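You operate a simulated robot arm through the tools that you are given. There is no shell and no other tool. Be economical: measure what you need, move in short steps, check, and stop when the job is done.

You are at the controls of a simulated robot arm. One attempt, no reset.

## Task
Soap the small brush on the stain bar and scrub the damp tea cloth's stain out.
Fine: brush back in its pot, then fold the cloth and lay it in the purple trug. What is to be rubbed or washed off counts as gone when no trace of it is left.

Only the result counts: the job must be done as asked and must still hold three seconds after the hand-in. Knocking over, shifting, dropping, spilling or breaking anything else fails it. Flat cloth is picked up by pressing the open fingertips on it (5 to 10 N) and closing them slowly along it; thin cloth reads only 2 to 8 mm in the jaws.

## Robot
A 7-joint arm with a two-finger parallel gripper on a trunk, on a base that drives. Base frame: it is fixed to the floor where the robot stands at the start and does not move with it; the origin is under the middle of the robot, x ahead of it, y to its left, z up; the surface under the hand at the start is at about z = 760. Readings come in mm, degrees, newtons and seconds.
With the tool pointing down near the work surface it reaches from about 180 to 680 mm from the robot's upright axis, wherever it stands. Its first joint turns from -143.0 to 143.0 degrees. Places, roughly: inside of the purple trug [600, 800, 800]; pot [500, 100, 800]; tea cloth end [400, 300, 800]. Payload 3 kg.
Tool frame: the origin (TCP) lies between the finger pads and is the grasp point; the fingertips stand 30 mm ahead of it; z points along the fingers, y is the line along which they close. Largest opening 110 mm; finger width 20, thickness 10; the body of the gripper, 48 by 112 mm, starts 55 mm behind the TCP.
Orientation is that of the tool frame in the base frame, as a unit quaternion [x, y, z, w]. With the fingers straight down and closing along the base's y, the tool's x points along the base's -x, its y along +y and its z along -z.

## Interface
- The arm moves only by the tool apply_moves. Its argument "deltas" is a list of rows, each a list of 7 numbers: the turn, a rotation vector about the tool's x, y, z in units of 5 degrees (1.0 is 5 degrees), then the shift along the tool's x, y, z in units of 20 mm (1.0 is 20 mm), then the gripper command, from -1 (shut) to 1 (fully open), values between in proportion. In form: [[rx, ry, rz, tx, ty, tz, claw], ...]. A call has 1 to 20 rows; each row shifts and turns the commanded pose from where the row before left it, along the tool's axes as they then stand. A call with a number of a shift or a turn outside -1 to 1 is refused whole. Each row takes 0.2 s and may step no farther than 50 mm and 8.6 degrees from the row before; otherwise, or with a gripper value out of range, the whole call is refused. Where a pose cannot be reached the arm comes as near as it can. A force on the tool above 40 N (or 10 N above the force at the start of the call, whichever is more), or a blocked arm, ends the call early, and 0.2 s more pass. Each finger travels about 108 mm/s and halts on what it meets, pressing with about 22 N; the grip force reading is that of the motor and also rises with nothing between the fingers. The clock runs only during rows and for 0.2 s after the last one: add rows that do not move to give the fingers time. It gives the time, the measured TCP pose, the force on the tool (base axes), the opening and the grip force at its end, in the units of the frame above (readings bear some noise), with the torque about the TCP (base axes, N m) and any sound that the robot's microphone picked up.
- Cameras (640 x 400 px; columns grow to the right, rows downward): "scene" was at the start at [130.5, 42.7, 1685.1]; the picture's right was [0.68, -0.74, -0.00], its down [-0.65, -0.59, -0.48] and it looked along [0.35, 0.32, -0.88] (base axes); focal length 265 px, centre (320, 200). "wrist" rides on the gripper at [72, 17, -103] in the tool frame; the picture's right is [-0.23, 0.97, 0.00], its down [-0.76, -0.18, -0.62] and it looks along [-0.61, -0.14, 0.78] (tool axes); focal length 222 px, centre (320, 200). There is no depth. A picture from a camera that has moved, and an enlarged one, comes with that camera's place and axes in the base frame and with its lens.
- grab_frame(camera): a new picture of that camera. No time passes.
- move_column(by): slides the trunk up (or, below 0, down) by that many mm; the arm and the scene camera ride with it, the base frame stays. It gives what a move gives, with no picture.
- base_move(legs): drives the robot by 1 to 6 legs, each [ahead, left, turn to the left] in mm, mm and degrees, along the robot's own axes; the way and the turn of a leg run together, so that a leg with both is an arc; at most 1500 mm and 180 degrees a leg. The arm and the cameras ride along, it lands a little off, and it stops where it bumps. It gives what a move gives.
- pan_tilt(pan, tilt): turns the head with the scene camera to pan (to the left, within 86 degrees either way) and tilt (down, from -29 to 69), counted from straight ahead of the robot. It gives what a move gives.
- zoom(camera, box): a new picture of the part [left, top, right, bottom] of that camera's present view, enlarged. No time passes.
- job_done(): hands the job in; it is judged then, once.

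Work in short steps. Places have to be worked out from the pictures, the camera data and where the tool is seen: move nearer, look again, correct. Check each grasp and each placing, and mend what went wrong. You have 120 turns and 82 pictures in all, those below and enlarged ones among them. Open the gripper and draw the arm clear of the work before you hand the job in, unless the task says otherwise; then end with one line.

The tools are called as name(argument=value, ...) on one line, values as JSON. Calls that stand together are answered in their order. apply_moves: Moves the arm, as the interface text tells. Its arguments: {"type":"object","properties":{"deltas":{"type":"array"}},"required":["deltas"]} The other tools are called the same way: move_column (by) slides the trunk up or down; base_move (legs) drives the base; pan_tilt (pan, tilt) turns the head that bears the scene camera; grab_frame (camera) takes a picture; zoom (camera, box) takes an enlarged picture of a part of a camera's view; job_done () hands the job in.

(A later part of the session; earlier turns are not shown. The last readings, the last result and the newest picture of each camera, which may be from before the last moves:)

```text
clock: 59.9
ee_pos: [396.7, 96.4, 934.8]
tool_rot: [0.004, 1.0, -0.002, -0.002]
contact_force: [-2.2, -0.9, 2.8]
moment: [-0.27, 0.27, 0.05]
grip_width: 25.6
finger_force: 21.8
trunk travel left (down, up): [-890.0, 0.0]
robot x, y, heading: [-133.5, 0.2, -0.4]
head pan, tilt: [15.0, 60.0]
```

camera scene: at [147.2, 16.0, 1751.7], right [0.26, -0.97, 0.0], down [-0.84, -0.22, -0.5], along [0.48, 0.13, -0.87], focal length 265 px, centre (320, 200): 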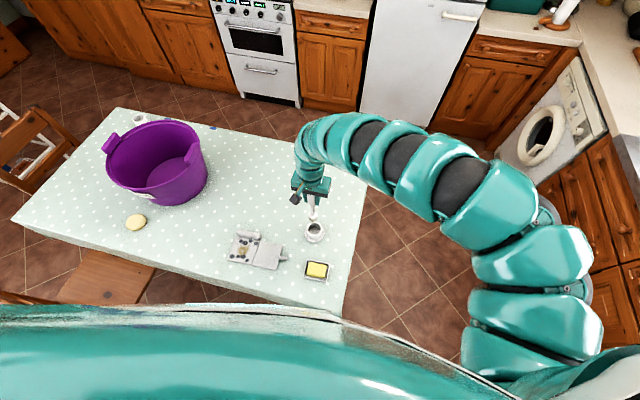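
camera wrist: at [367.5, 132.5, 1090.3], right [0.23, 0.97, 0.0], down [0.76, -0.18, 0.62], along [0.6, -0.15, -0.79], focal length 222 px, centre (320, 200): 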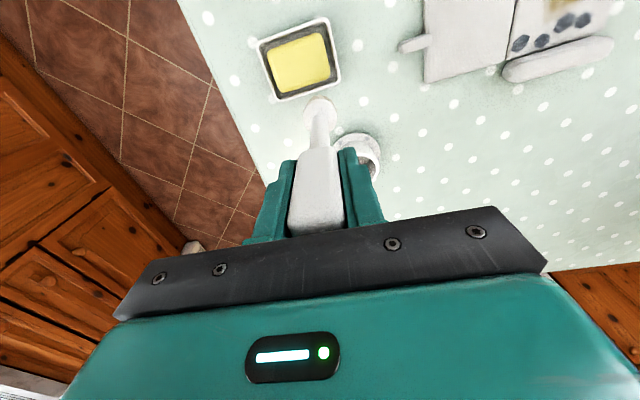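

Contact was held throughout. I lift and look at the bristles for soap.

apply_moves(deltas=[[0, 0, 0, 0, 0, -0.5, -1], [0, 0, 0, 0, 0, -0.6, -1], [0, 0, 0, 0, 0, 0, -1]])

zoom(camera="scene", box=[300, 190, 350, 240])

zoom(camera="wrist", box=[240, 20, 400, 180])

```text
clock: 60.6
ee_pos: [399.1, 97.5, 955.7]
tool_rot: [0.003, 1.0, -0.002, -0.005]
contact_force: [-0.3, -0.1, -0.4]
moment: [-0.03, 0.0, -0.02]
grip_width: 26.1
finger_force: 21.9
trunk travel left (down, up): [-890.0, 0.0]
robot x, y, heading: [-136.8, 3.6, 0.2]
head pan, tilt: [15.0, 60.0]
```

```text
8.00 times, centred on (325, 215) of scene
camera zoom: at [10.7, 16.2, 1751.7], right [0.26, -0.97, 0.0], down [-0.84, -0.22, -0.5], along [0.48, 0.13, -0.87], focal length 2123 px, centre (280, 80)
```

zoom: 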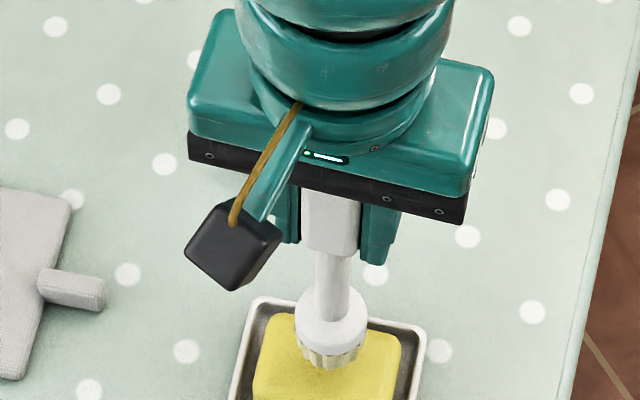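

```text
2.50 times, centred on (320, 100) of wrist
camera zoom: at [327.4, 116.8, 1059.9], right [0.23, 0.97, -0.01], down [0.77, -0.18, 0.62], along [0.6, -0.15, -0.79], focal length 555 px, centre (320, 450)
```

zoom: 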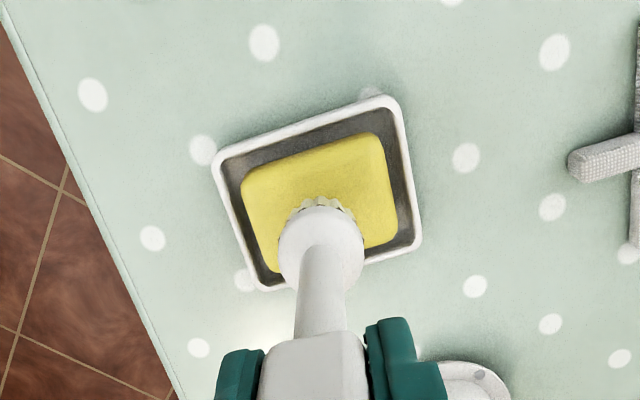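

Bristles touched the bar. I carry the brush over to the stain at about (404, 388), staying just high enough.

apply_moves(deltas=[[0, 0, 0, 0, 0.8, -0.2, -1], [0, 0, 0, 0, 1, -0.2, -1], [0, 0, 0, 0, 1, -0.1, -1], [0, 0, 0, 0, 1, 0, -1], [0, 0, 0, 0, 1, 0, -1], [0, 0, 0, 0, 1, 0, -1], [0, 0, 0, 0, 1, 0, -1], [0, 0, 0, 0, 1, 0, -1], [0, 0, 0, 0, 1, 0, -1], [0, 0, 0, -0.1, 1, 0, -1], [0, 0, 0, -0.1, 1, 0, -1], [0, 0, 0, -0.1, 1, 0, -1], [0, 0, 0, 0, 1, 0, -1], [0, 0, 0, 0, 1, 0, -1], [0, 0, 0, 0, 0.7, 0, -1], [0, 0, 0, 0, 0, 0, -1]])

grab_frame(camera="wrist")

zoom(camera="scene", box=[190, 130, 350, 250])

```text
clock: 64.0
ee_pos: [386.4, 327.0, 975.4]
tool_rot: [0.003, 1.0, -0.002, -0.003]
contact_force: [0.7, -0.4, -1.3]
moment: [0.02, -0.01, -0.04]
grip_width: 25.8
finger_force: 21.8
out of reach, approached as far as the arm can: row 11, 12, 13, 14, 15
trunk travel left (down, up): [-890.0, 0.0]
robot x, y, heading: [-132.4, 0.7, -0.1]
head pan, tilt: [15.0, 60.0]
```

```text
52 pictures are left
camera wrist: at [314.9, 345.6, 1079.6], right [0.23, 0.97, -0.01], down [0.76, -0.18, 0.62], along [0.6, -0.15, -0.79], focal length 222 px, centre (320, 200)
```

wrist: 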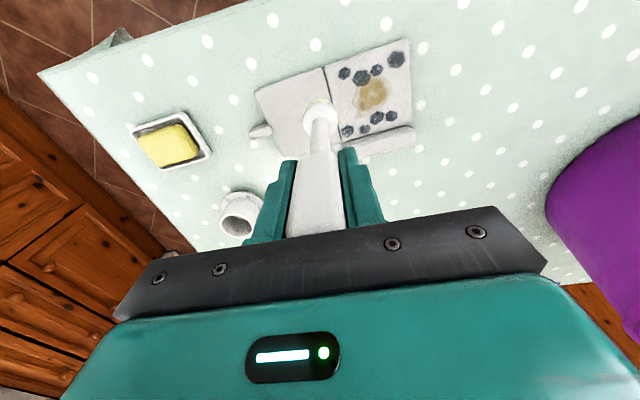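

```text
3.33 times, centred on (270, 190) of scene
camera zoom: at [10.1, 16.6, 1751.7], right [0.26, -0.97, 0.0], down [-0.84, -0.22, -0.5], along [0.48, 0.13, -0.87], focal length 884 px, centre (487, 233)
```

zoom: 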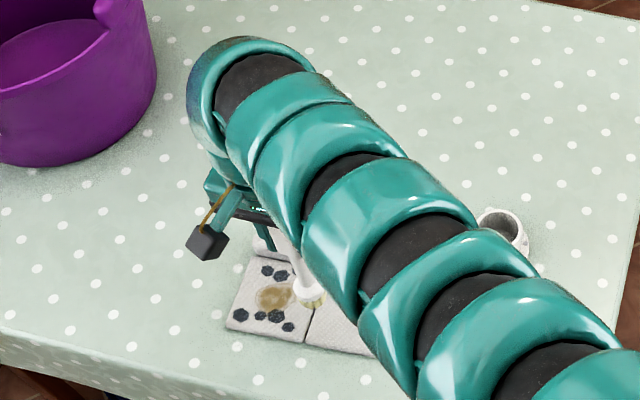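

Outer limit reached with the raised trunk. I drive ahead 20 and left 110 so the stain is comfortably in range, then bring the arm back.

base_move(legs=[[20, 110, 0]])

apply_moves(deltas=[[0, 0, 0, 0, -0.8, 0, -1], [0, 0, 0, 0, -0.8, 0, -1], [0, 0, 0, 0, -0.8, 0.2, -1], [0, 0, 0, 0, 0, 0, -1]])

grab_frame(camera="wrist")

```text
clock: 65.2
ee_pos: [404.8, 436.3, 973.9]
tool_rot: [0.002, 1.0, -0.003, -0.005]
contact_force: [0.4, 0.6, -0.9]
moment: [-0.01, 0.0, -0.02]
grip_width: 25.4
finger_force: 22.2
trunk travel left (down, up): [-890.0, 0.0]
robot x, y, heading: [-117.4, 109.3, 0.1]
head pan, tilt: [15.0, 60.0]
```

```text
clock: 66.2
ee_pos: [405.5, 388.8, 971.6]
tool_rot: [0.002, 1.0, -0.002, -0.004]
contact_force: [-0.7, 0.5, -0.5]
moment: [0.0, -0.04, -0.01]
grip_width: 25.8
finger_force: 22.2
trunk travel left (down, up): [-890.0, 0.0]
robot x, y, heading: [-119.4, 110.2, -0.2]
head pan, tilt: [15.0, 60.0]
```

```text
50 pictures are left
camera wrist: at [334.1, 406.1, 1075.9], right [0.23, 0.97, -0.01], down [0.77, -0.18, 0.62], along [0.6, -0.15, -0.79], focal length 222 px, centre (320, 200)
```

wrist: 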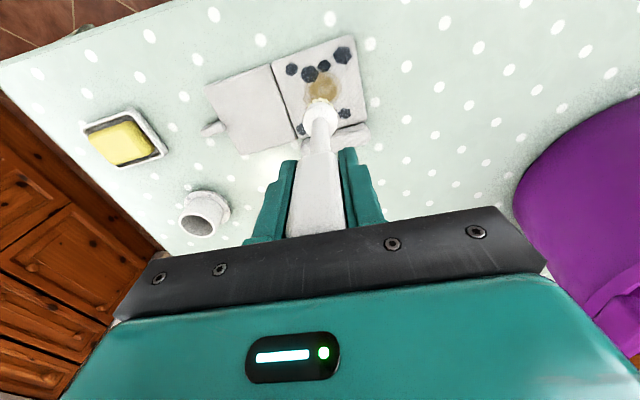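

Brush is above the stain. Descend to near contact then in small steps.

apply_moves(deltas=[[0, 0, 0, 0.1, 0, 0.8, -1], [0, 0, 0, 0.1, 0, 0.8, -1], [0, 0, 0, 0, 0, 0, -1]])

apply_moves(deltas=[[0, 0, 0, 0, 0, 0.2, -1], [0, 0, 0, 0, 0, 0.2, -1], [0, 0, 0, 0, 0, 0, -1]])

zoom(camera="scene", box=[200, 120, 360, 260])

```text
clock: 67.0
ee_pos: [401.5, 387.8, 938.6]
tool_rot: [0.002, 1.0, -0.002, -0.004]
contact_force: [-0.9, -0.1, -1.2]
moment: [0.01, 0.01, 0.02]
grip_width: 25.9
finger_force: 22.2
trunk travel left (down, up): [-890.0, 0.0]
robot x, y, heading: [-118.0, 106.9, 0.1]
head pan, tilt: [15.0, 60.0]
```

```text
clock: 67.8
ee_pos: [402.2, 387.6, 932.7]
tool_rot: [0.002, 1.0, -0.002, -0.004]
contact_force: [-0.3, 0.7, -2.2]
moment: [0.0, 0.0, -0.01]
grip_width: 25.3
finger_force: 21.7
trunk travel left (down, up): [-890.0, 0.0]
robot x, y, heading: [-118.5, 108.2, -0.1]
head pan, tilt: [15.0, 60.0]
```

```text
2.86 times, centred on (280, 190) of scene
camera zoom: at [30.1, 125.0, 1751.7], right [0.26, -0.97, 0.0], down [-0.84, -0.23, -0.5], along [0.48, 0.13, -0.87], focal length 758 px, centre (434, 229)
```

zoom: 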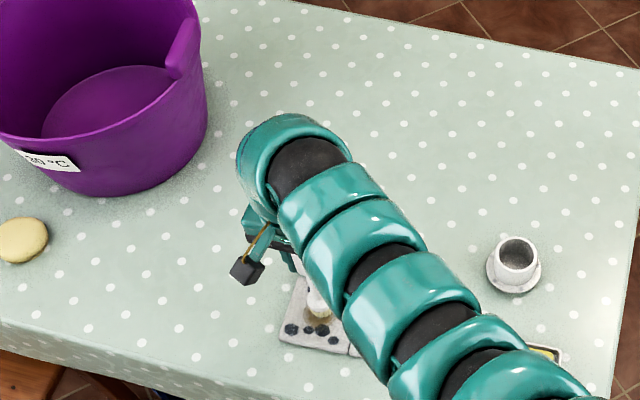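

apply_moves(deltas=[[0, 0, 0, 0, 0, 0.2, -1], [0, 0, 0, 0, 0, 0, -1]])

apply_moves(deltas=[[0, 0, 0, 0, 0, 0.2, -1], [0, 0, 0, 0, 0, 0, -1]])

apply_moves(deltas=[[0, 0, 0, 0, 0, 0.15, -1], [0, 0, 0, 0, 0, 0, -1]])

```text
clock: 68.5
ee_pos: [401.6, 387.0, 927.2]
tool_rot: [0.002, 1.0, -0.002, -0.003]
contact_force: [-0.1, -0.1, -0.6]
moment: [0.03, -0.04, 0.05]
grip_width: 26.0
finger_force: 22.3
trunk travel left (down, up): [-890.0, 0.0]
robot x, y, heading: [-117.4, 108.5, 0.1]
head pan, tilt: [15.0, 60.0]
```

```text
clock: 69.0
ee_pos: [401.5, 388.0, 921.5]
tool_rot: [0.003, 1.0, -0.003, -0.004]
contact_force: [0.1, 0.4, -0.9]
moment: [0.01, 0.03, 0.0]
grip_width: 25.7
finger_force: 22.0
trunk travel left (down, up): [-890.0, 0.0]
robot x, y, heading: [-118.0, 106.5, 0.2]
head pan, tilt: [15.0, 60.0]
```

```text
clock: 69.7
ee_pos: [400.6, 388.3, 920.3]
tool_rot: [0.003, 1.0, -0.002, -0.003]
contact_force: [-0.3, 0.5, -0.6]
moment: [-0.02, 0.01, -0.01]
grip_width: 25.7
finger_force: 22.1
trunk travel left (down, up): [-890.0, 0.0]
robot x, y, heading: [-115.4, 111.6, 0.1]
head pan, tilt: [15.0, 60.0]
```

No contact yet at ~919; continue in 2–3 mm steps.

apply_moves(deltas=[[0, 0, 0, 0, 0, 0.15, -1], [0, 0, 0, 0, 0, 0, -1]])

apply_moves(deltas=[[0, 0, 0, 0, 0, 0.15, -1], [0, 0, 0, 0, 0, 0, -1]])

apply_moves(deltas=[[0, 0, 0, 0, 0, 0.1, -1], [0, 0, 0, 0, 0, 0, -1]])

```text
clock: 70.2
ee_pos: [401.2, 388.7, 918.2]
tool_rot: [0.002, 1.0, -0.002, -0.004]
contact_force: [-0.4, 0.1, -0.6]
moment: [0.0, 0.0, -0.01]
grip_width: 25.7
finger_force: 21.6
trunk travel left (down, up): [-890.0, 0.0]
robot x, y, heading: [-113.1, 107.6, 0.4]
head pan, tilt: [15.0, 60.0]
```

```text
clock: 70.8
ee_pos: [400.9, 387.6, 916.0]
tool_rot: [0.002, 1.0, -0.001, -0.003]
contact_force: [0.3, -0.6, 9.6]
moment: [0.01, 0.19, -0.02]
grip_width: 25.8
finger_force: 22.1
trunk travel left (down, up): [-890.0, 0.0]
robot x, y, heading: [-115.1, 108.0, 0.1]
head pan, tilt: [15.0, 60.0]
```

```text
clock: 71.5
ee_pos: [401.6, 388.0, 912.4]
tool_rot: [0.003, 1.0, -0.002, -0.002]
contact_force: [2.0, 1.8, 15.3]
moment: [0.31, -0.13, -0.02]
grip_width: 26.1
finger_force: 22.0
trunk travel left (down, up): [-890.0, 0.0]
robot x, y, heading: [-117.7, 108.7, 0.2]
head pan, tilt: [15.0, 60.0]
```

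Contact at ~915. I do a first short scrub (±20 mm in y) and then look at the cloth.

apply_moves(deltas=[[0, 0, 0, 0, 0.5, -0.03, -1], [0, 0, 0, 0, 0.5, 0, -1], [0, 0, 0, 0, -0.5, 0, -1], [0, 0, 0, 0, -0.5, 0, -1], [0, 0, 0, 0, -0.5, 0, -1], [0, 0, 0, 0, -0.5, 0, -1], [0, 0, 0, 0, 0.5, 0, -1], [0, 0, 0, 0, 0.5, 0, -1]])

zoom(camera="wrist", box=[200, 0, 420, 180])

```text
clock: 73.2
ee_pos: [399.7, 388.9, 914.7]
tool_rot: [0.003, 1.0, -0.001, -0.004]
contact_force: [0.6, 0.1, -1.5]
moment: [0.0, -0.02, -0.04]
grip_width: 25.9
finger_force: 21.9
trunk travel left (down, up): [-890.0, 0.0]
robot x, y, heading: [-118.5, 106.1, 0.2]
head pan, tilt: [15.0, 60.0]
```

```text
2.22 times, centred on (310, 90) of wrist
camera zoom: at [328.4, 407.5, 1018.1], right [0.23, 0.97, 0.0], down [0.76, -0.18, 0.62], along [0.6, -0.15, -0.79], focal length 494 px, centre (342, 444)
```

zoom: 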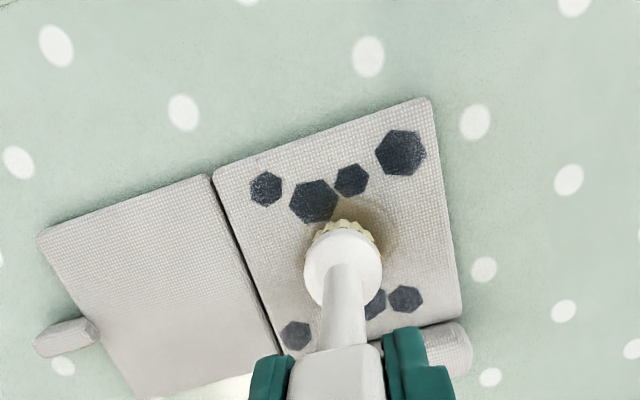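

The cloth stays put, but contact is light. I press a bit more and raster over the whole stain area.

apply_moves(deltas=[[0, 0, 0, 0, 0, 0.12, -1], [0, 0, 0, 0.9, -0.9, 0, -1], [0, 0, 0, 0, 0.55, 0, -1], [0, 0, 0, 0, 0.55, 0, -1], [0, 0, 0, 0, 0.55, 0, -1], [0, 0, 0, 0, 0.55, 0, -1], [0, 0, 0, -0.5, 0, 0, -1], [0, 0, 0, 0, -0.55, 0, -1], [0, 0, 0, 0, -0.55, 0, -1], [0, 0, 0, 0, -0.55, 0, -1], [0, 0, 0, 0, -0.55, 0, -1]])

apply_moves(deltas=[[0, 0, 0, -0.5, 0, 0.03, -1], [0, 0, 0, 0, 0.55, 0, -1], [0, 0, 0, 0, 0.55, 0, -1], [0, 0, 0, 0, 0.55, 0, -1], [0, 0, 0, 0, 0.55, 0, -1], [0, 0, 0, -0.5, 0, 0, -1], [0, 0, 0, 0, -0.55, 0, -1], [0, 0, 0, 0, -0.55, 0, -1], [0, 0, 0, 0, -0.55, 0, -1], [0, 0, 0, 0, -0.55, 0, -1]])

zoom(camera="wrist", box=[200, 0, 420, 180])

```text
clock: 75.7
ee_pos: [390.9, 367.6, 913.4]
tool_rot: [0.003, 1.0, -0.002, -0.003]
contact_force: [-0.7, -0.3, -0.9]
moment: [-0.02, -0.02, -0.02]
grip_width: 25.8
finger_force: 21.7
out of reach, approached as far as the arm can: row 7
trunk travel left (down, up): [-890.0, 0.0]
robot x, y, heading: [-118.1, 105.1, 0.2]
head pan, tilt: [15.0, 60.0]
```

```text
clock: 77.8
ee_pos: [404.8, 359.4, 916.9]
tool_rot: [0.003, 1.0, -0.002, -0.004]
contact_force: [-0.2, -0.1, -1.0]
moment: [0.03, 0.01, 0.01]
grip_width: 25.8
finger_force: 22.0
out of reach, approached as far as the arm can: row 5, 6
trunk travel left (down, up): [-890.0, 0.0]
robot x, y, heading: [-115.7, 105.7, 0.2]
head pan, tilt: [15.0, 60.0]
```

```text
2.22 times, centred on (310, 90) of wrist
camera zoom: at [331.9, 377.8, 1020.9], right [0.23, 0.97, -0.01], down [0.77, -0.18, 0.62], along [0.6, -0.15, -0.79], focal length 494 px, centre (342, 444)
```

zoom: 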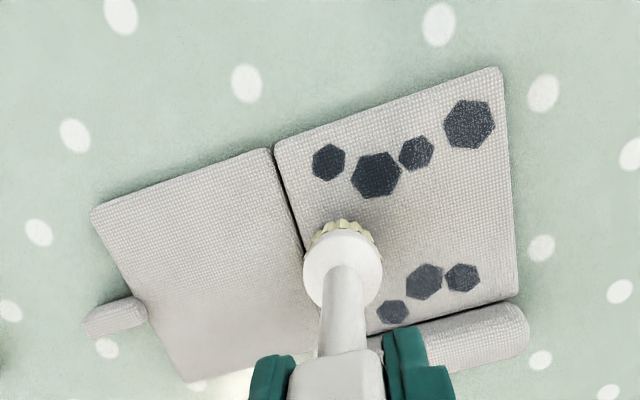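

The stain looks gone. I lift the brush and inspect closely.

apply_moves(deltas=[[0, 0, 0, 0, 0, -1, -1], [0, 0, 0, 0, -1, -1, -1], [0, 0, 0, 0, -1, -0.5, -1], [0, 0, 0, 0, -1, 0, -1], [0, 0, 0, 0, 0, 0, -1]])

zoom(camera="wrist", box=[300, 10, 420, 110])

```text
clock: 79.0
ee_pos: [403.9, 299.4, 965.4]
tool_rot: [0.003, 1.0, -0.002, -0.004]
contact_force: [0.3, -0.3, -0.9]
moment: [0.01, -0.01, 0.01]
grip_width: 25.7
finger_force: 22.4
trunk travel left (down, up): [-890.0, 0.0]
robot x, y, heading: [-118.4, 107.2, 0.0]
head pan, tilt: [15.0, 60.0]
```

```text
4.00 times, centred on (360, 60) of wrist
camera zoom: at [331.2, 317.1, 1071.0], right [0.23, 0.97, 0.0], down [0.76, -0.18, 0.62], along [0.6, -0.15, -0.79], focal length 888 px, centre (160, 760)
```

zoom: 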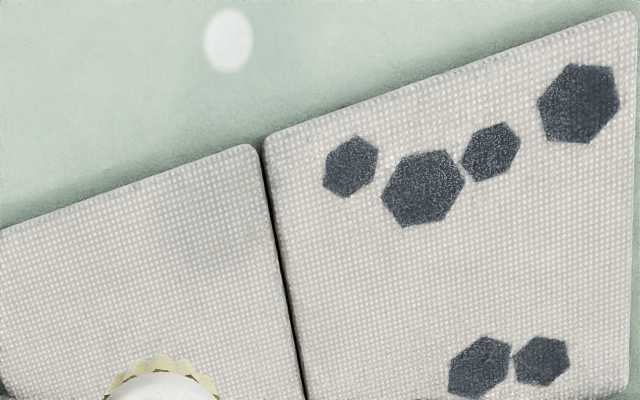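

The stained panel looks clean. Now back to the pot: I drive ahead 100 and right 60, then raise the brush.

base_move(legs=[[100, -60, 0]])

apply_moves(deltas=[[0, 0, 0, 0, 0, -1, -1], [0, 0, 0, -0.5, 0, -0.7, -1], [0, 0, 0, 0, 0, 0, -1]])

grab_frame(camera="wrist")

zoom(camera="scene", box=[200, 160, 380, 300])

```text
clock: 80.3
ee_pos: [499.4, 239.9, 966.1]
tool_rot: [0.001, 1.0, -0.002, -0.004]
contact_force: [0.2, -0.7, -1.5]
moment: [0.0, -0.03, 0.02]
grip_width: 25.5
finger_force: 22.6
trunk travel left (down, up): [-890.0, 0.0]
robot x, y, heading: [-19.7, 48.3, 0.1]
head pan, tilt: [15.0, 60.0]
```

```text
clock: 81.1
ee_pos: [507.4, 241.7, 1001.3]
tool_rot: [0.002, 1.0, -0.001, -0.004]
contact_force: [0.0, -0.1, -0.6]
moment: [-0.01, -0.01, 0.02]
grip_width: 25.9
finger_force: 22.2
trunk travel left (down, up): [-890.0, 0.0]
robot x, y, heading: [-21.1, 52.4, 0.2]
head pan, tilt: [15.0, 60.0]
```

```text
45 pictures are left
camera wrist: at [436.5, 260.6, 1105.5], right [0.23, 0.97, -0.01], down [0.77, -0.18, 0.62], along [0.6, -0.15, -0.79], focal length 222 px, centre (320, 200)
```

wrist: 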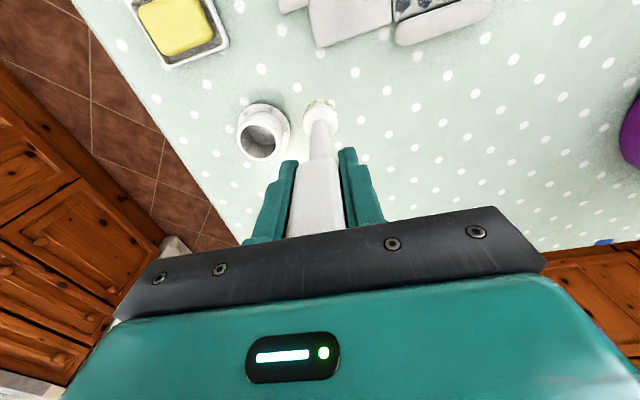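

```text
2.86 times, centred on (290, 230) of scene
camera zoom: at [126.5, 66.4, 1751.8], right [0.26, -0.96, 0.0], down [-0.84, -0.23, -0.5], along [0.48, 0.13, -0.87], focal length 758 px, centre (406, 114)
```

zoom: 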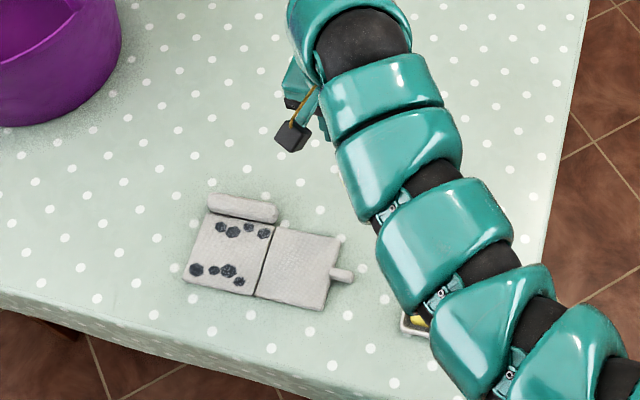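

Cloth is stain-free in both views. Move above the pot centre (540.5, 144.5) at z≈1001.

apply_moves(deltas=[[0, 0, 0, -0.33, -0.97, 0, -1], [0, 0, 0, -0.33, -0.97, 0, -1], [0, 0, 0, -0.33, -0.97, 0, -1], [0, 0, 0, -0.33, -0.97, 0, -1], [0, 0, 0, -0.33, -0.97, 0, -1], [0, 0, 0, 0, 0, 0, -1]])

zoom(camera="wrist", box=[240, 20, 400, 160])

```text
clock: 82.5
ee_pos: [542.2, 144.7, 1001.0]
tool_rot: [0.002, 1.0, -0.001, -0.003]
contact_force: [-0.1, 0.8, -1.3]
moment: [0.0, -0.07, 0.01]
grip_width: 25.9
finger_force: 21.7
trunk travel left (down, up): [-890.0, 0.0]
robot x, y, heading: [-19.3, 48.0, 0.1]
head pan, tilt: [15.0, 60.0]
```

```text
2.86 times, centred on (320, 90) of wrist
camera zoom: at [469.9, 163.7, 1105.9], right [0.23, 0.97, 0.0], down [0.77, -0.18, 0.62], along [0.6, -0.15, -0.79], focal length 635 px, centre (320, 514)
```

zoom: 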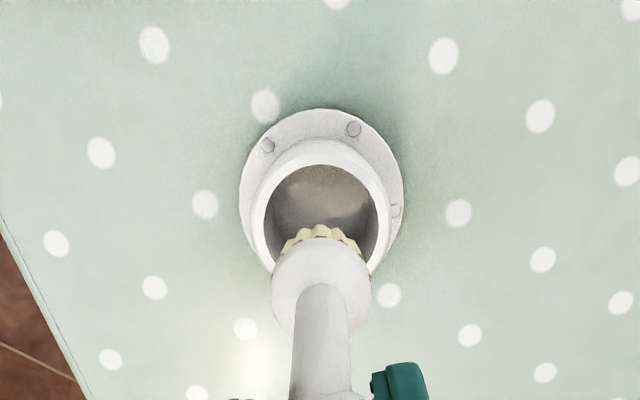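

Aligned with the earlier lift-out line. I lower in gentle steps watching forces.

apply_moves(deltas=[[0, 0, 0, 0.07, 0, 0.6, -1], [0, 0, 0, 0, 0, 0.6, -1], [0, 0, 0, 0, 0, 0.6, -1], [0, 0, 0, 0, 0, 0, -1]])

apply_moves(deltas=[[0, 0, 0, 0, 0, 0.5, -1], [0, 0, 0, 0, 0, 0.5, -1], [0, 0, 0, 0, 0, 0.3, -1], [0, 0, 0, 0, 0, 0, -1]])

zoom(camera="wrist", box=[240, 20, 400, 160])

```text
clock: 83.5
ee_pos: [541.2, 143.9, 964.2]
tool_rot: [0.002, 1.0, -0.002, -0.004]
contact_force: [0.3, -1.0, -1.1]
moment: [0.02, 0.0, 0.0]
grip_width: 26.0
finger_force: 21.6
trunk travel left (down, up): [-890.0, 0.0]
robot x, y, heading: [-18.5, 50.8, 0.3]
head pan, tilt: [15.0, 60.0]
```

```text
clock: 84.5
ee_pos: [539.9, 143.4, 939.2]
tool_rot: [0.001, 1.0, -0.002, -0.003]
contact_force: [-0.9, 0.2, -1.1]
moment: [0.0, 0.07, 0.03]
grip_width: 25.9
finger_force: 21.9
trunk travel left (down, up): [-890.0, 0.0]
robot x, y, heading: [-17.7, 54.8, -0.1]
head pan, tilt: [15.0, 60.0]
```

```text
2.86 times, centred on (320, 90) of wrist
camera zoom: at [468.5, 161.4, 1043.0], right [0.23, 0.97, 0.0], down [0.77, -0.18, 0.62], along [0.6, -0.15, -0.79], focal length 635 px, centre (320, 514)
```

zoom: 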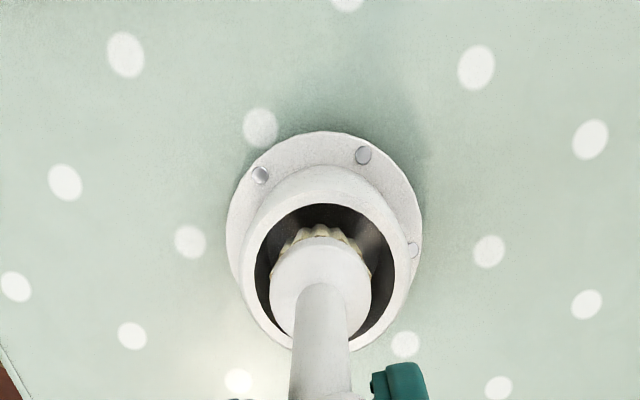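

Going in cleanly. Lower to seat, watching for contact.

apply_moves(deltas=[[0, 0, 0, 0, 0, 0.3, -1], [0, 0, 0, 0, 0, 0, -1]])

apply_moves(deltas=[[0, 0, 0, 0, 0, 0.15, -1], [0, 0, 0, 0, 0, 0, -1]])

apply_moves(deltas=[[0, 0, 0, 0, 0, 0.1, -1], [0, 0, 0, 0, 0, 0, -1]])

```text
clock: 85.1
ee_pos: [539.1, 141.5, 932.2]
tool_rot: [0.002, 1.0, -0.001, -0.004]
contact_force: [-0.9, -1.4, -1.5]
moment: [-0.06, -0.1, -0.01]
grip_width: 26.2
finger_force: 22.2
trunk travel left (down, up): [-890.0, 0.0]
robot x, y, heading: [-21.1, 49.4, 0.2]
head pan, tilt: [15.0, 60.0]
```

```text
clock: 85.7
ee_pos: [540.1, 142.0, 928.6]
tool_rot: [0.002, 1.0, -0.002, -0.004]
contact_force: [-0.7, -1.6, -0.9]
moment: [-0.09, 0.03, 0.01]
grip_width: 25.9
finger_force: 22.4
trunk travel left (down, up): [-890.0, 0.0]
robot x, y, heading: [-18.7, 50.5, 0.2]
head pan, tilt: [15.0, 60.0]
```

```text
clock: 86.3
ee_pos: [538.3, 143.7, 926.4]
tool_rot: [0.002, 1.0, -0.002, -0.003]
contact_force: [-0.2, -0.5, -0.9]
moment: [-0.05, -0.02, -0.01]
grip_width: 25.9
finger_force: 22.4
trunk travel left (down, up): [-890.0, 0.0]
robot x, y, heading: [-17.6, 49.6, 0.3]
head pan, tilt: [15.0, 60.0]
```

Not yet seated (the brush slid a little up in the grip while scrubbing). Continue in 2 mm steps.

apply_moves(deltas=[[0, 0, 0, 0, 0, 0.1, -1], [0, 0, 0, 0, 0, 0, -1]])

apply_moves(deltas=[[0, 0, 0, 0, 0, 0.1, -1], [0, 0, 0, 0, 0, 0, -1]])

apply_moves(deltas=[[0, 0, 0, 0, 0, 0.1, -1], [0, 0, 0, 0, 0, 0, -1]])

zoom(camera="wrist", box=[220, 20, 420, 220])

```text
clock: 86.9
ee_pos: [540.3, 142.0, 926.1]
tool_rot: [0.002, 1.0, -0.001, -0.003]
contact_force: [-0.7, -0.7, -1.2]
moment: [-0.07, 0.0, 0.02]
grip_width: 26.1
finger_force: 21.8
trunk travel left (down, up): [-890.0, 0.0]
robot x, y, heading: [-21.1, 52.5, 0.1]
head pan, tilt: [15.0, 60.0]
```

```text
clock: 87.5
ee_pos: [540.8, 141.9, 924.2]
tool_rot: [0.002, 1.0, -0.001, -0.004]
contact_force: [-0.6, -0.4, -0.7]
moment: [-0.05, -0.07, -0.01]
grip_width: 25.7
finger_force: 22.1
trunk travel left (down, up): [-890.0, 0.0]
robot x, y, heading: [-17.1, 51.1, 0.2]
head pan, tilt: [15.0, 60.0]
```

```text
clock: 88.1
ee_pos: [539.3, 144.4, 923.1]
tool_rot: [0.002, 1.0, -0.002, -0.004]
contact_force: [-0.7, -1.1, -1.5]
moment: [-0.06, 0.05, 0.01]
grip_width: 25.9
finger_force: 22.5
trunk travel left (down, up): [-890.0, 0.0]
robot x, y, heading: [-18.9, 47.7, 0.3]
head pan, tilt: [15.0, 60.0]
```

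```text
2.00 times, centred on (320, 120) of wrist
camera zoom: at [468.1, 161.9, 1027.0], right [0.23, 0.97, 0.0], down [0.77, -0.18, 0.62], along [0.6, -0.15, -0.79], focal length 444 px, centre (320, 360)
```

zoom: 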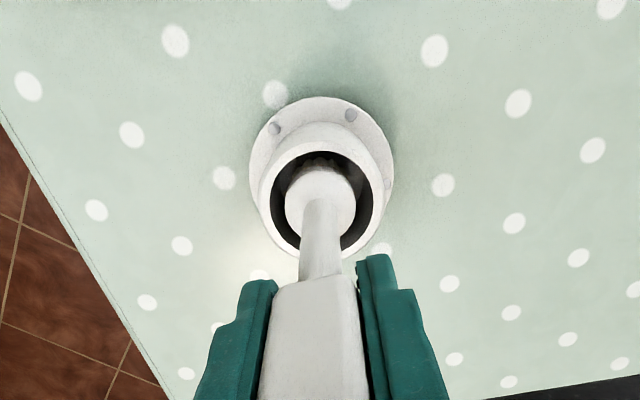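

Still no seating force; continue down a few more mm.

apply_moves(deltas=[[0, 0, 0, 0, 0, 0.1, -1], [0, 0, 0, 0, 0, 0, -1]])

apply_moves(deltas=[[0, 0, 0, 0, 0, 0.1, -1], [0, 0, 0, 0, 0, 0, -1]])

apply_moves(deltas=[[0, 0, 0, 0, 0, 0.1, -1], [0, 0, 0, 0, 0, 0, -1]])

apply_moves(deltas=[[0, 0, 0, 0, 0, 0.1, -1], [0, 0, 0, 0, 0, 0, -1]])

```text
clock: 88.7
ee_pos: [539.2, 143.5, 920.3]
tool_rot: [0.001, 1.0, -0.001, -0.004]
contact_force: [0.0, 0.2, -1.6]
moment: [0.05, -0.13, 0.02]
grip_width: 25.8
finger_force: 22.0
trunk travel left (down, up): [-890.0, 0.0]
robot x, y, heading: [-20.3, 48.9, 0.5]
head pan, tilt: [15.0, 60.0]
```

```text
clock: 89.3
ee_pos: [539.6, 143.6, 919.2]
tool_rot: [0.001, 1.0, -0.002, -0.003]
contact_force: [-0.3, 0.4, -1.4]
moment: [0.08, -0.13, 0.02]
grip_width: 25.8
finger_force: 22.6
trunk travel left (down, up): [-890.0, 0.0]
robot x, y, heading: [-20.2, 52.7, 0.1]
head pan, tilt: [15.0, 60.0]
```

```text
clock: 89.9
ee_pos: [539.0, 142.8, 917.7]
tool_rot: [0.001, 1.0, -0.001, -0.003]
contact_force: [-1.2, -1.0, 6.4]
moment: [0.06, -0.04, 0.02]
grip_width: 25.7
finger_force: 22.3
trunk travel left (down, up): [-890.0, 0.0]
robot x, y, heading: [-19.2, 51.4, 0.2]
head pan, tilt: [15.0, 60.0]
```

```text
clock: 90.5
ee_pos: [539.8, 143.0, 916.1]
tool_rot: [0.002, 1.0, -0.002, -0.004]
contact_force: [-0.1, -1.2, 16.8]
moment: [0.78, 0.24, 0.41]
grip_width: 26.0
finger_force: 21.6
trunk travel left (down, up): [-890.0, 0.0]
robot x, y, heading: [-21.8, 53.8, -0.1]
head pan, tilt: [15.0, 60.0]
```

Seated. I relieve the pressure, open gradually, and rise off the handle.

apply_moves(deltas=[[0, 0, 0, 0, 0, -0.12, -1], [0, 0, 0, 0, 0, 0, -0.5], [0, 0, 0, 0, 0, 0, -0.4], [0, 0, 0, 0, 0, 0, 0], [0, 0, 0, 0, 0, 0, 0.5], [0, 0, 0, 0, 0, 0, 1], [0, 0, 0, 0, 0, 0, 1]])

zoom(camera="wrist", box=[200, 20, 440, 240])

```text
clock: 92.1
ee_pos: [539.5, 143.1, 916.0]
tool_rot: [0.002, 1.0, -0.002, -0.003]
contact_force: [-0.9, -0.1, 0.7]
moment: [0.01, 0.0, -0.02]
grip_width: 110.1
finger_force: 0.1
trunk travel left (down, up): [-890.0, 0.0]
robot x, y, heading: [-21.0, 49.4, 0.3]
head pan, tilt: [15.0, 60.0]
```

```text
1.82 times, centred on (320, 130) of wrist
camera zoom: at [468.2, 162.2, 1020.0], right [0.23, 0.97, 0.0], down [0.77, -0.18, 0.62], along [0.6, -0.15, -0.79], focal length 404 px, centre (320, 327)
```

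zoom: 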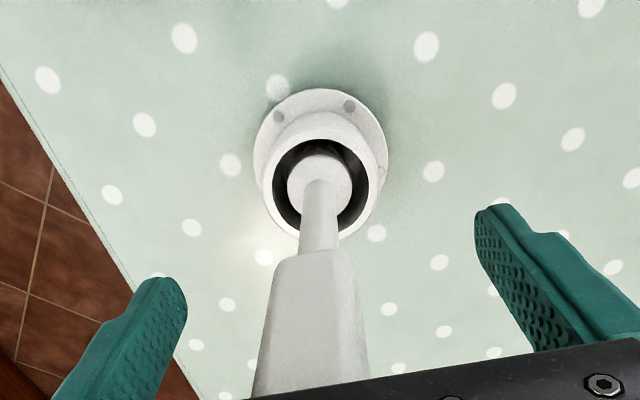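

Brush stands in the pot. I rise partly, then back out along -x with the fingers straddling the handle.

apply_moves(deltas=[[0, 0, 0, 0, 0, -1, 1], [0, 0, 0, 0, 0, -1, 1], [0, 0, 0, 1, 0, 0, 1], [0, 0, 0, 1, 0, 0, 1], [0, 0, 0, 0.5, 0, 0, 1], [0, 0, 0, 0, 0, 0, 1]])

grab_frame(camera="wrist")

```text
clock: 93.5
ee_pos: [489.0, 145.0, 955.0]
tool_rot: [0.002, 1.0, -0.001, -0.003]
contact_force: [-0.5, 0.5, 0.8]
moment: [-0.01, -0.02, -0.02]
grip_width: 109.8
finger_force: 0.1
trunk travel left (down, up): [-890.0, 0.0]
robot x, y, heading: [-18.6, 48.3, 0.1]
head pan, tilt: [15.0, 60.0]
```

```text
39 pictures are left
camera wrist: at [417.8, 162.5, 1060.7], right [0.23, 0.97, 0.0], down [0.77, -0.18, 0.62], along [0.6, -0.15, -0.79], focal length 222 px, centre (320, 200)
```

wrist: 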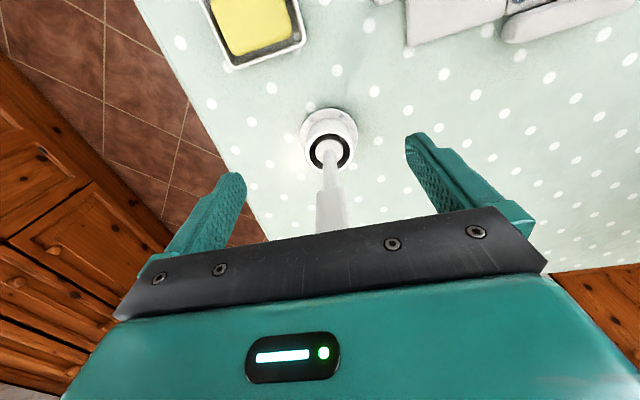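

Clear of the brush. I move over near the tab and yaw the tool by −90° so the fingers close along x.

apply_moves(deltas=[[0, 0, 0, 0, 1, 0, 1], [0, 0, 0, 0, 1, 0, 1], [0, 0, 0, 0, 1, 0, 1], [0, 0, 0, 0, 1, 0, 1], [0, 0, 0, 0.5, 0.5, 0.5, 1], [0, 0, 0, 0.5, 0, 1, 1], [0, 0, 0, 0.5, 0, 1, 1], [0, 0, 0, 0, 0, 0, 1]])

apply_moves(deltas=[[0, 0, -1, 0, 0, 0, 1], [0, 0, -1, 0, 0, 0, 1], [0, 0, -1, 0, 0, 0, 1], [0, 0, -1, 0, 0, 0, 1], [0, 0, -1, 0, 0, 0, 1], [0, 0, -1, 0, 0, 0, 1], [0, 0, -1, 0, 0, 0, 1], [0, 0, -1, 0, 0, 0, 1], [0, 0, -1, 0, 0, 0, 1], [0, 0, -1, 0, 0, 0, 1], [0, 0, -1, 0, 0, 0, 1], [0, 0, -1, 0, 0, 0, 1], [0, 0, -1, 0, 0, 0, 1], [0, 0, -1, 0, 0, 0, 1], [0, 0, -1, 0, 0, 0, 1], [0, 0, -1, 0, 0, 0, 1], [0, 0, -1, 0, 0, 0, 1], [0, 0, -1, 0, 0, 0, 1]])

grab_frame(camera="wrist")

```text
clock: 95.3
ee_pos: [462.4, 234.9, 904.7]
tool_rot: [0.002, 1.0, -0.001, -0.003]
contact_force: [0.0, 0.3, -0.9]
moment: [-0.03, -0.02, 0.0]
grip_width: 110.1
finger_force: 0.1
trunk travel left (down, up): [-890.0, 0.0]
robot x, y, heading: [-21.3, 52.8, 0.2]
head pan, tilt: [15.0, 60.0]
```

```text
clock: 99.1
ee_pos: [459.7, 234.7, 905.4]
tool_rot: [-0.706, 0.708, 0.001, -0.004]
contact_force: [0.6, -0.3, 0.1]
moment: [-0.01, 0.03, -0.01]
grip_width: 110.5
finger_force: 0.0
trunk travel left (down, up): [-890.0, 0.0]
robot x, y, heading: [-17.3, 51.7, 0.1]
head pan, tilt: [15.0, 60.0]
```

```text
38 pictures are left
camera wrist: at [443.7, 163.1, 1010.7], right [-0.97, 0.23, 0.01], down [0.18, 0.76, 0.62], along [0.14, 0.6, -0.79], focal length 222 px, centre (320, 200)
```

wrist: 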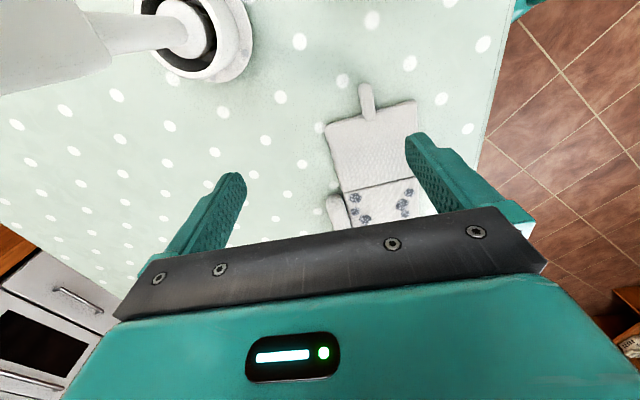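

Tab spans about (414, 220) to (409, 252), cloth rotated ~6.5° CCW. I align yaw, move over the tab and lower to z≈825 with fingers narrowed to ~45 mm.

apply_moves(deltas=[[0, 0, -0.65, 0, 0.8, 0, 0.5], [0, 0, -0.65, 0, 0.8, 0, 0], [0, 0, 0, 0, 0.8, 0, -0.2], [0, 0, 0, 0, 0, 1, -0.2], [0, 0, 0, 0, 0, 1, -0.2], [0, 0, 0, 0, 0, 1, -0.2], [0, 0, 0, 0, 0, 1, -0.2], [0, 0, 0, 0, 0, 0, -0.2]])

grab_frame(camera="wrist")

```text
clock: 100.9
ee_pos: [410.6, 230.0, 826.6]
tool_rot: [0.745, -0.667, -0.001, 0.003]
contact_force: [0.4, 0.0, 1.2]
moment: [-0.04, 0.01, 0.01]
grip_width: 43.8
finger_force: 0.1
trunk travel left (down, up): [-890.0, 0.0]
robot x, y, heading: [-17.4, 47.5, 0.3]
head pan, tilt: [15.0, 60.0]
```

```text
37 pictures are left
camera wrist: at [402.9, 157.8, 930.7], right [-0.99, 0.12, 0.01], down [0.1, 0.78, 0.62], along [0.07, 0.62, -0.78], focal length 222 px, centre (320, 200)
```

wrist: 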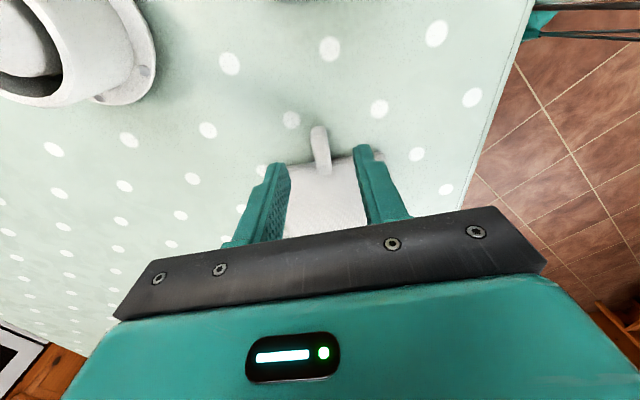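

Tab centre at (411, 235), centred between the fingers. Lower the last ~32 mm carefully.

apply_moves(deltas=[[0, 0, 0, -0.1, 0, 0.6, -0.2], [0, 0, 0, 0, 0, 0.5, -0.2], [0, 0, 0, 0, 0, 0.3, -0.2], [0, 0, 0, 0, 0, 0, -0.2]])

apply_moves(deltas=[[0, 0, 0, 0, 0, 0.15, -0.2], [0, 0, 0, 0, 0, 0, -0.2]])

```text
clock: 101.9
ee_pos: [411.2, 233.6, 798.5]
tool_rot: [0.745, -0.667, -0.002, 0.004]
contact_force: [-0.1, -0.2, -0.2]
moment: [-0.02, 0.02, -0.01]
grip_width: 44.1
finger_force: 0.1
trunk travel left (down, up): [-890.0, 0.0]
robot x, y, heading: [-17.3, 47.1, 0.2]
head pan, tilt: [15.0, 60.0]
```

```text
clock: 102.5
ee_pos: [411.4, 232.4, 795.6]
tool_rot: [0.745, -0.667, -0.001, 0.003]
contact_force: [-0.2, -0.1, 0.5]
moment: [-0.01, 0.0, 0.0]
grip_width: 43.8
finger_force: 0.1
trunk travel left (down, up): [-890.0, 0.0]
robot x, y, heading: [-18.5, 49.4, 0.1]
head pan, tilt: [15.0, 60.0]
```

Tips at ~765. A bit lower, then close slowly on the tab.

apply_moves(deltas=[[0, 0, 0, 0, 0, 0.1, -0.2], [0, 0, 0, 0, 0, 0, -0.4], [0, 0, 0, 0, 0, 0, -0.6], [0, 0, 0, 0, 0, 0, -0.75], [0, 0, 0, 0, 0, 0, -0.9], [0, 0, 0, 0, 0, 0, -1], [0, 0, 0, 0, 0, 0, -1]])

zoom(camera="wrist", box=[220, 80, 420, 240])

```text
clock: 104.1
ee_pos: [411.1, 233.3, 791.7]
tool_rot: [0.745, -0.667, -0.002, 0.003]
contact_force: [3.1, -0.5, 1.7]
moment: [0.07, -0.31, -0.4]
grip_width: 12.0
finger_force: 22.1
trunk travel left (down, up): [-890.0, 0.0]
robot x, y, heading: [-21.7, 47.5, 0.0]
head pan, tilt: [15.0, 60.0]
```

```text
2.50 times, centred on (320, 160) of wrist
camera zoom: at [402.5, 160.4, 896.8], right [-0.99, 0.12, 0.01], down [0.1, 0.78, 0.62], along [0.07, 0.62, -0.78], focal length 555 px, centre (320, 300)
```

zoom: 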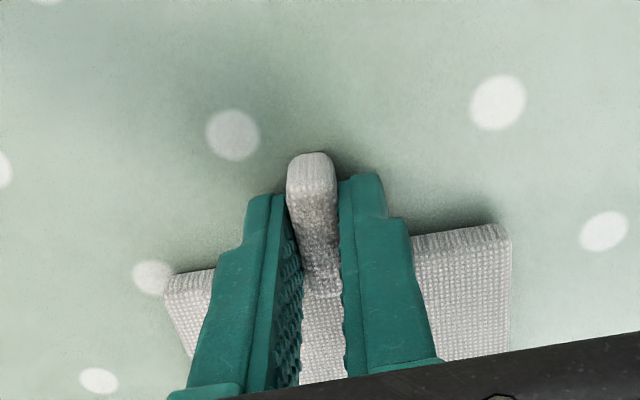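

Tab gripped (12 mm). I start the fold arc (radius ≈104 mm) for the first 20° and check.

apply_moves(deltas=[[0, 0, 0, -0.08, 0, -0.9, -1], [0, 0, 0, -0.23, 0, -0.87, -1], [0, 0, 0, 0, 0, 0, -1]])

grab_frame(camera="wrist")

grab_frame(camera="scene")

```text
clock: 104.9
ee_pos: [409.4, 240.2, 828.0]
tool_rot: [0.745, -0.667, -0.001, 0.003]
contact_force: [-0.5, 1.0, -3.1]
moment: [-0.36, 0.0, -0.03]
grip_width: 11.6
finger_force: 22.0
trunk travel left (down, up): [-890.0, 0.0]
robot x, y, heading: [-20.9, 47.2, 0.1]
head pan, tilt: [15.0, 60.0]
```

```text
35 pictures are left
camera wrist: at [402.1, 167.3, 932.6], right [-0.99, 0.12, 0.01], down [0.1, 0.78, 0.62], along [0.07, 0.62, -0.78], focal length 222 px, centre (320, 200)
```

wrist: 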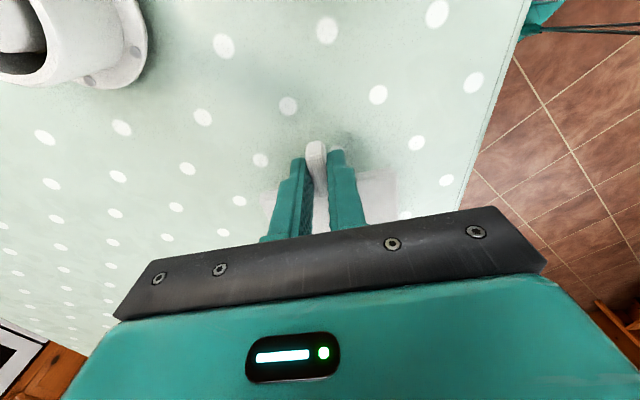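

```text
34 pictures are left
camera scene: at [127.8, 66.1, 1751.7], right [0.26, -0.97, 0.0], down [-0.84, -0.23, -0.5], along [0.48, 0.13, -0.87], focal length 265 px, centre (320, 200)
```

scene: 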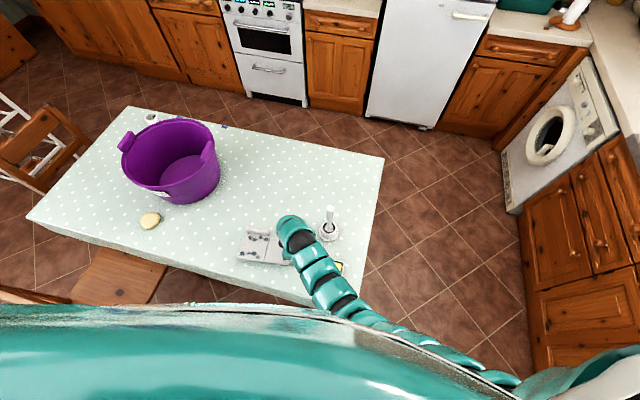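

The panel is lifting. Continue the arc to 50° and check the other half stays.

apply_moves(deltas=[[0, 0, 0, -0.38, 0, -0.82, -1], [0, 0, 0, -0.52, 0, -0.74, -1], [0, 0, 0, -0.64, 0, -0.64, -1], [0, 0, 0, 0, 0, 0, -1]])

zoom(camera="scene", box=[220, 190, 340, 290])

```text
clock: 105.9
ee_pos: [406.7, 270.0, 875.1]
tool_rot: [0.745, -0.667, -0.002, 0.003]
contact_force: [-0.5, 0.3, -2.7]
moment: [-0.37, 0.03, -0.02]
grip_width: 11.4
finger_force: 21.8
trunk travel left (down, up): [-890.0, 0.0]
robot x, y, heading: [-20.7, 50.5, 0.1]
head pan, tilt: [15.0, 60.0]
```

```text
4.00 times, centred on (280, 240) of scene
camera zoom: at [128.0, 65.8, 1751.7], right [0.26, -0.97, 0.0], down [-0.84, -0.23, -0.5], along [0.48, 0.13, -0.87], focal length 1061 px, centre (480, 40)
```

zoom: 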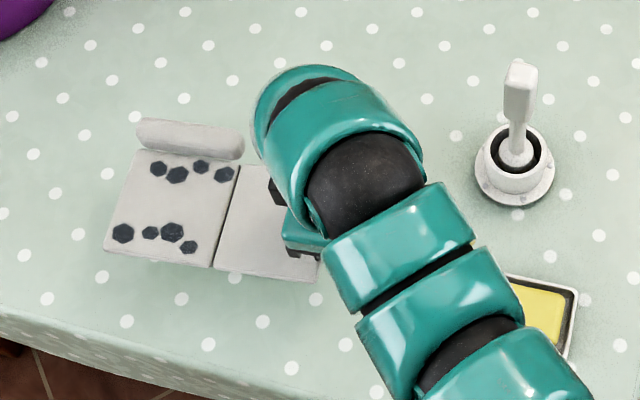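

The whole cloth came up as one rigid piece: the grip holds the tab's angle, and the hinge only folds upward. So I reverse the motion to lay it back down first.

apply_moves(deltas=[[0, 0, 0, 0.64, 0, 0.64, -1], [0, 0, 0, 0.52, 0, 0.74, -1], [0, 0, 0, 0.38, 0, 0.82, -1], [0, 0, 0, 0.23, 0, 0.87, -1], [0, 0, 0, 0.08, 0, 0.7, -1], [0, 0, 0, 0, 0, 0, -1]])

apply_moves(deltas=[[0, 0, 0, 0, 0, 0.12, -1], [0, 0, 0, 0, 0, 0, -1]])

zoom(camera="scene", box=[220, 190, 340, 290])

```text
clock: 107.3
ee_pos: [410.9, 232.9, 796.7]
tool_rot: [0.745, -0.667, -0.003, 0.004]
contact_force: [0.3, -0.5, -2.1]
moment: [-0.36, -0.01, 0.03]
grip_width: 11.6
finger_force: 22.3
trunk travel left (down, up): [-890.0, 0.0]
robot x, y, heading: [-20.4, 53.7, 0.2]
head pan, tilt: [15.0, 60.0]
```

```text
clock: 107.9
ee_pos: [409.9, 232.8, 796.1]
tool_rot: [0.745, -0.667, -0.002, 0.004]
contact_force: [0.2, -0.5, -3.1]
moment: [-0.34, 0.04, 0.01]
grip_width: 11.8
finger_force: 22.0
trunk travel left (down, up): [-890.0, 0.0]
robot x, y, heading: [-19.1, 48.3, 0.2]
head pan, tilt: [15.0, 60.0]
```

```text
4.00 times, centred on (280, 240) of scene
camera zoom: at [127.8, 66.2, 1751.7], right [0.26, -0.97, 0.0], down [-0.84, -0.23, -0.5], along [0.48, 0.13, -0.87], focal length 1061 px, centre (480, 40)
```

zoom: 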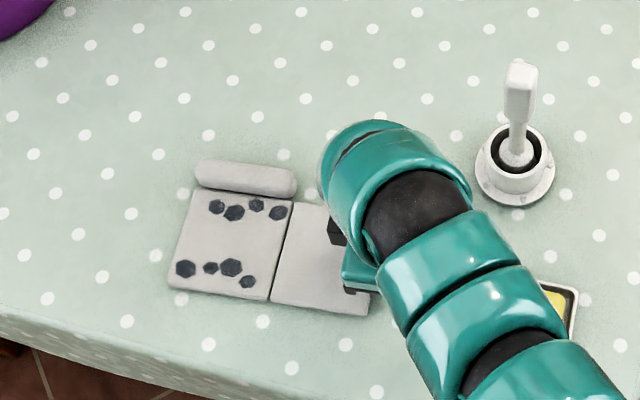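

Almost down; lower until the weight is off.

apply_moves(deltas=[[0, 0, 0, 0, 0, 0.12, -1], [0, 0, 0, 0, 0, 0, -1]])

apply_moves(deltas=[[0, 0, 0, 0, 0, 0.1, -1], [0, 0, 0, 0, 0, 0, -1]])

apply_moves(deltas=[[0, 0, 0, 0, 0, 0.05, -1], [0, 0, 0, 0, 0, 0, -1]])

```text
clock: 108.5
ee_pos: [410.4, 233.0, 793.6]
tool_rot: [0.745, -0.667, -0.002, 0.004]
contact_force: [-0.8, -0.1, -0.4]
moment: [0.04, -0.18, 0.06]
grip_width: 11.6
finger_force: 22.4
trunk travel left (down, up): [-890.0, 0.0]
robot x, y, heading: [-21.7, 49.3, 0.4]
head pan, tilt: [15.0, 60.0]
```

```text
clock: 109.1
ee_pos: [411.2, 232.2, 792.0]
tool_rot: [0.745, -0.667, -0.001, 0.002]
contact_force: [0.5, -2.7, 12.9]
moment: [0.28, -0.07, 0.03]
grip_width: 11.6
finger_force: 22.1
trunk travel left (down, up): [-890.0, 0.0]
robot x, y, heading: [-17.1, 49.3, 0.0]
head pan, tilt: [15.0, 60.0]
```

```text
clock: 109.7
ee_pos: [411.5, 233.9, 792.1]
tool_rot: [0.745, -0.667, 0.0, 0.002]
contact_force: [-2.5, -5.6, 23.7]
moment: [-0.17, -0.03, 0.03]
grip_width: 11.7
finger_force: 21.5
trunk travel left (down, up): [-890.0, 0.0]
robot x, y, heading: [-20.7, 50.0, 0.4]
head pan, tilt: [15.0, 60.0]
```

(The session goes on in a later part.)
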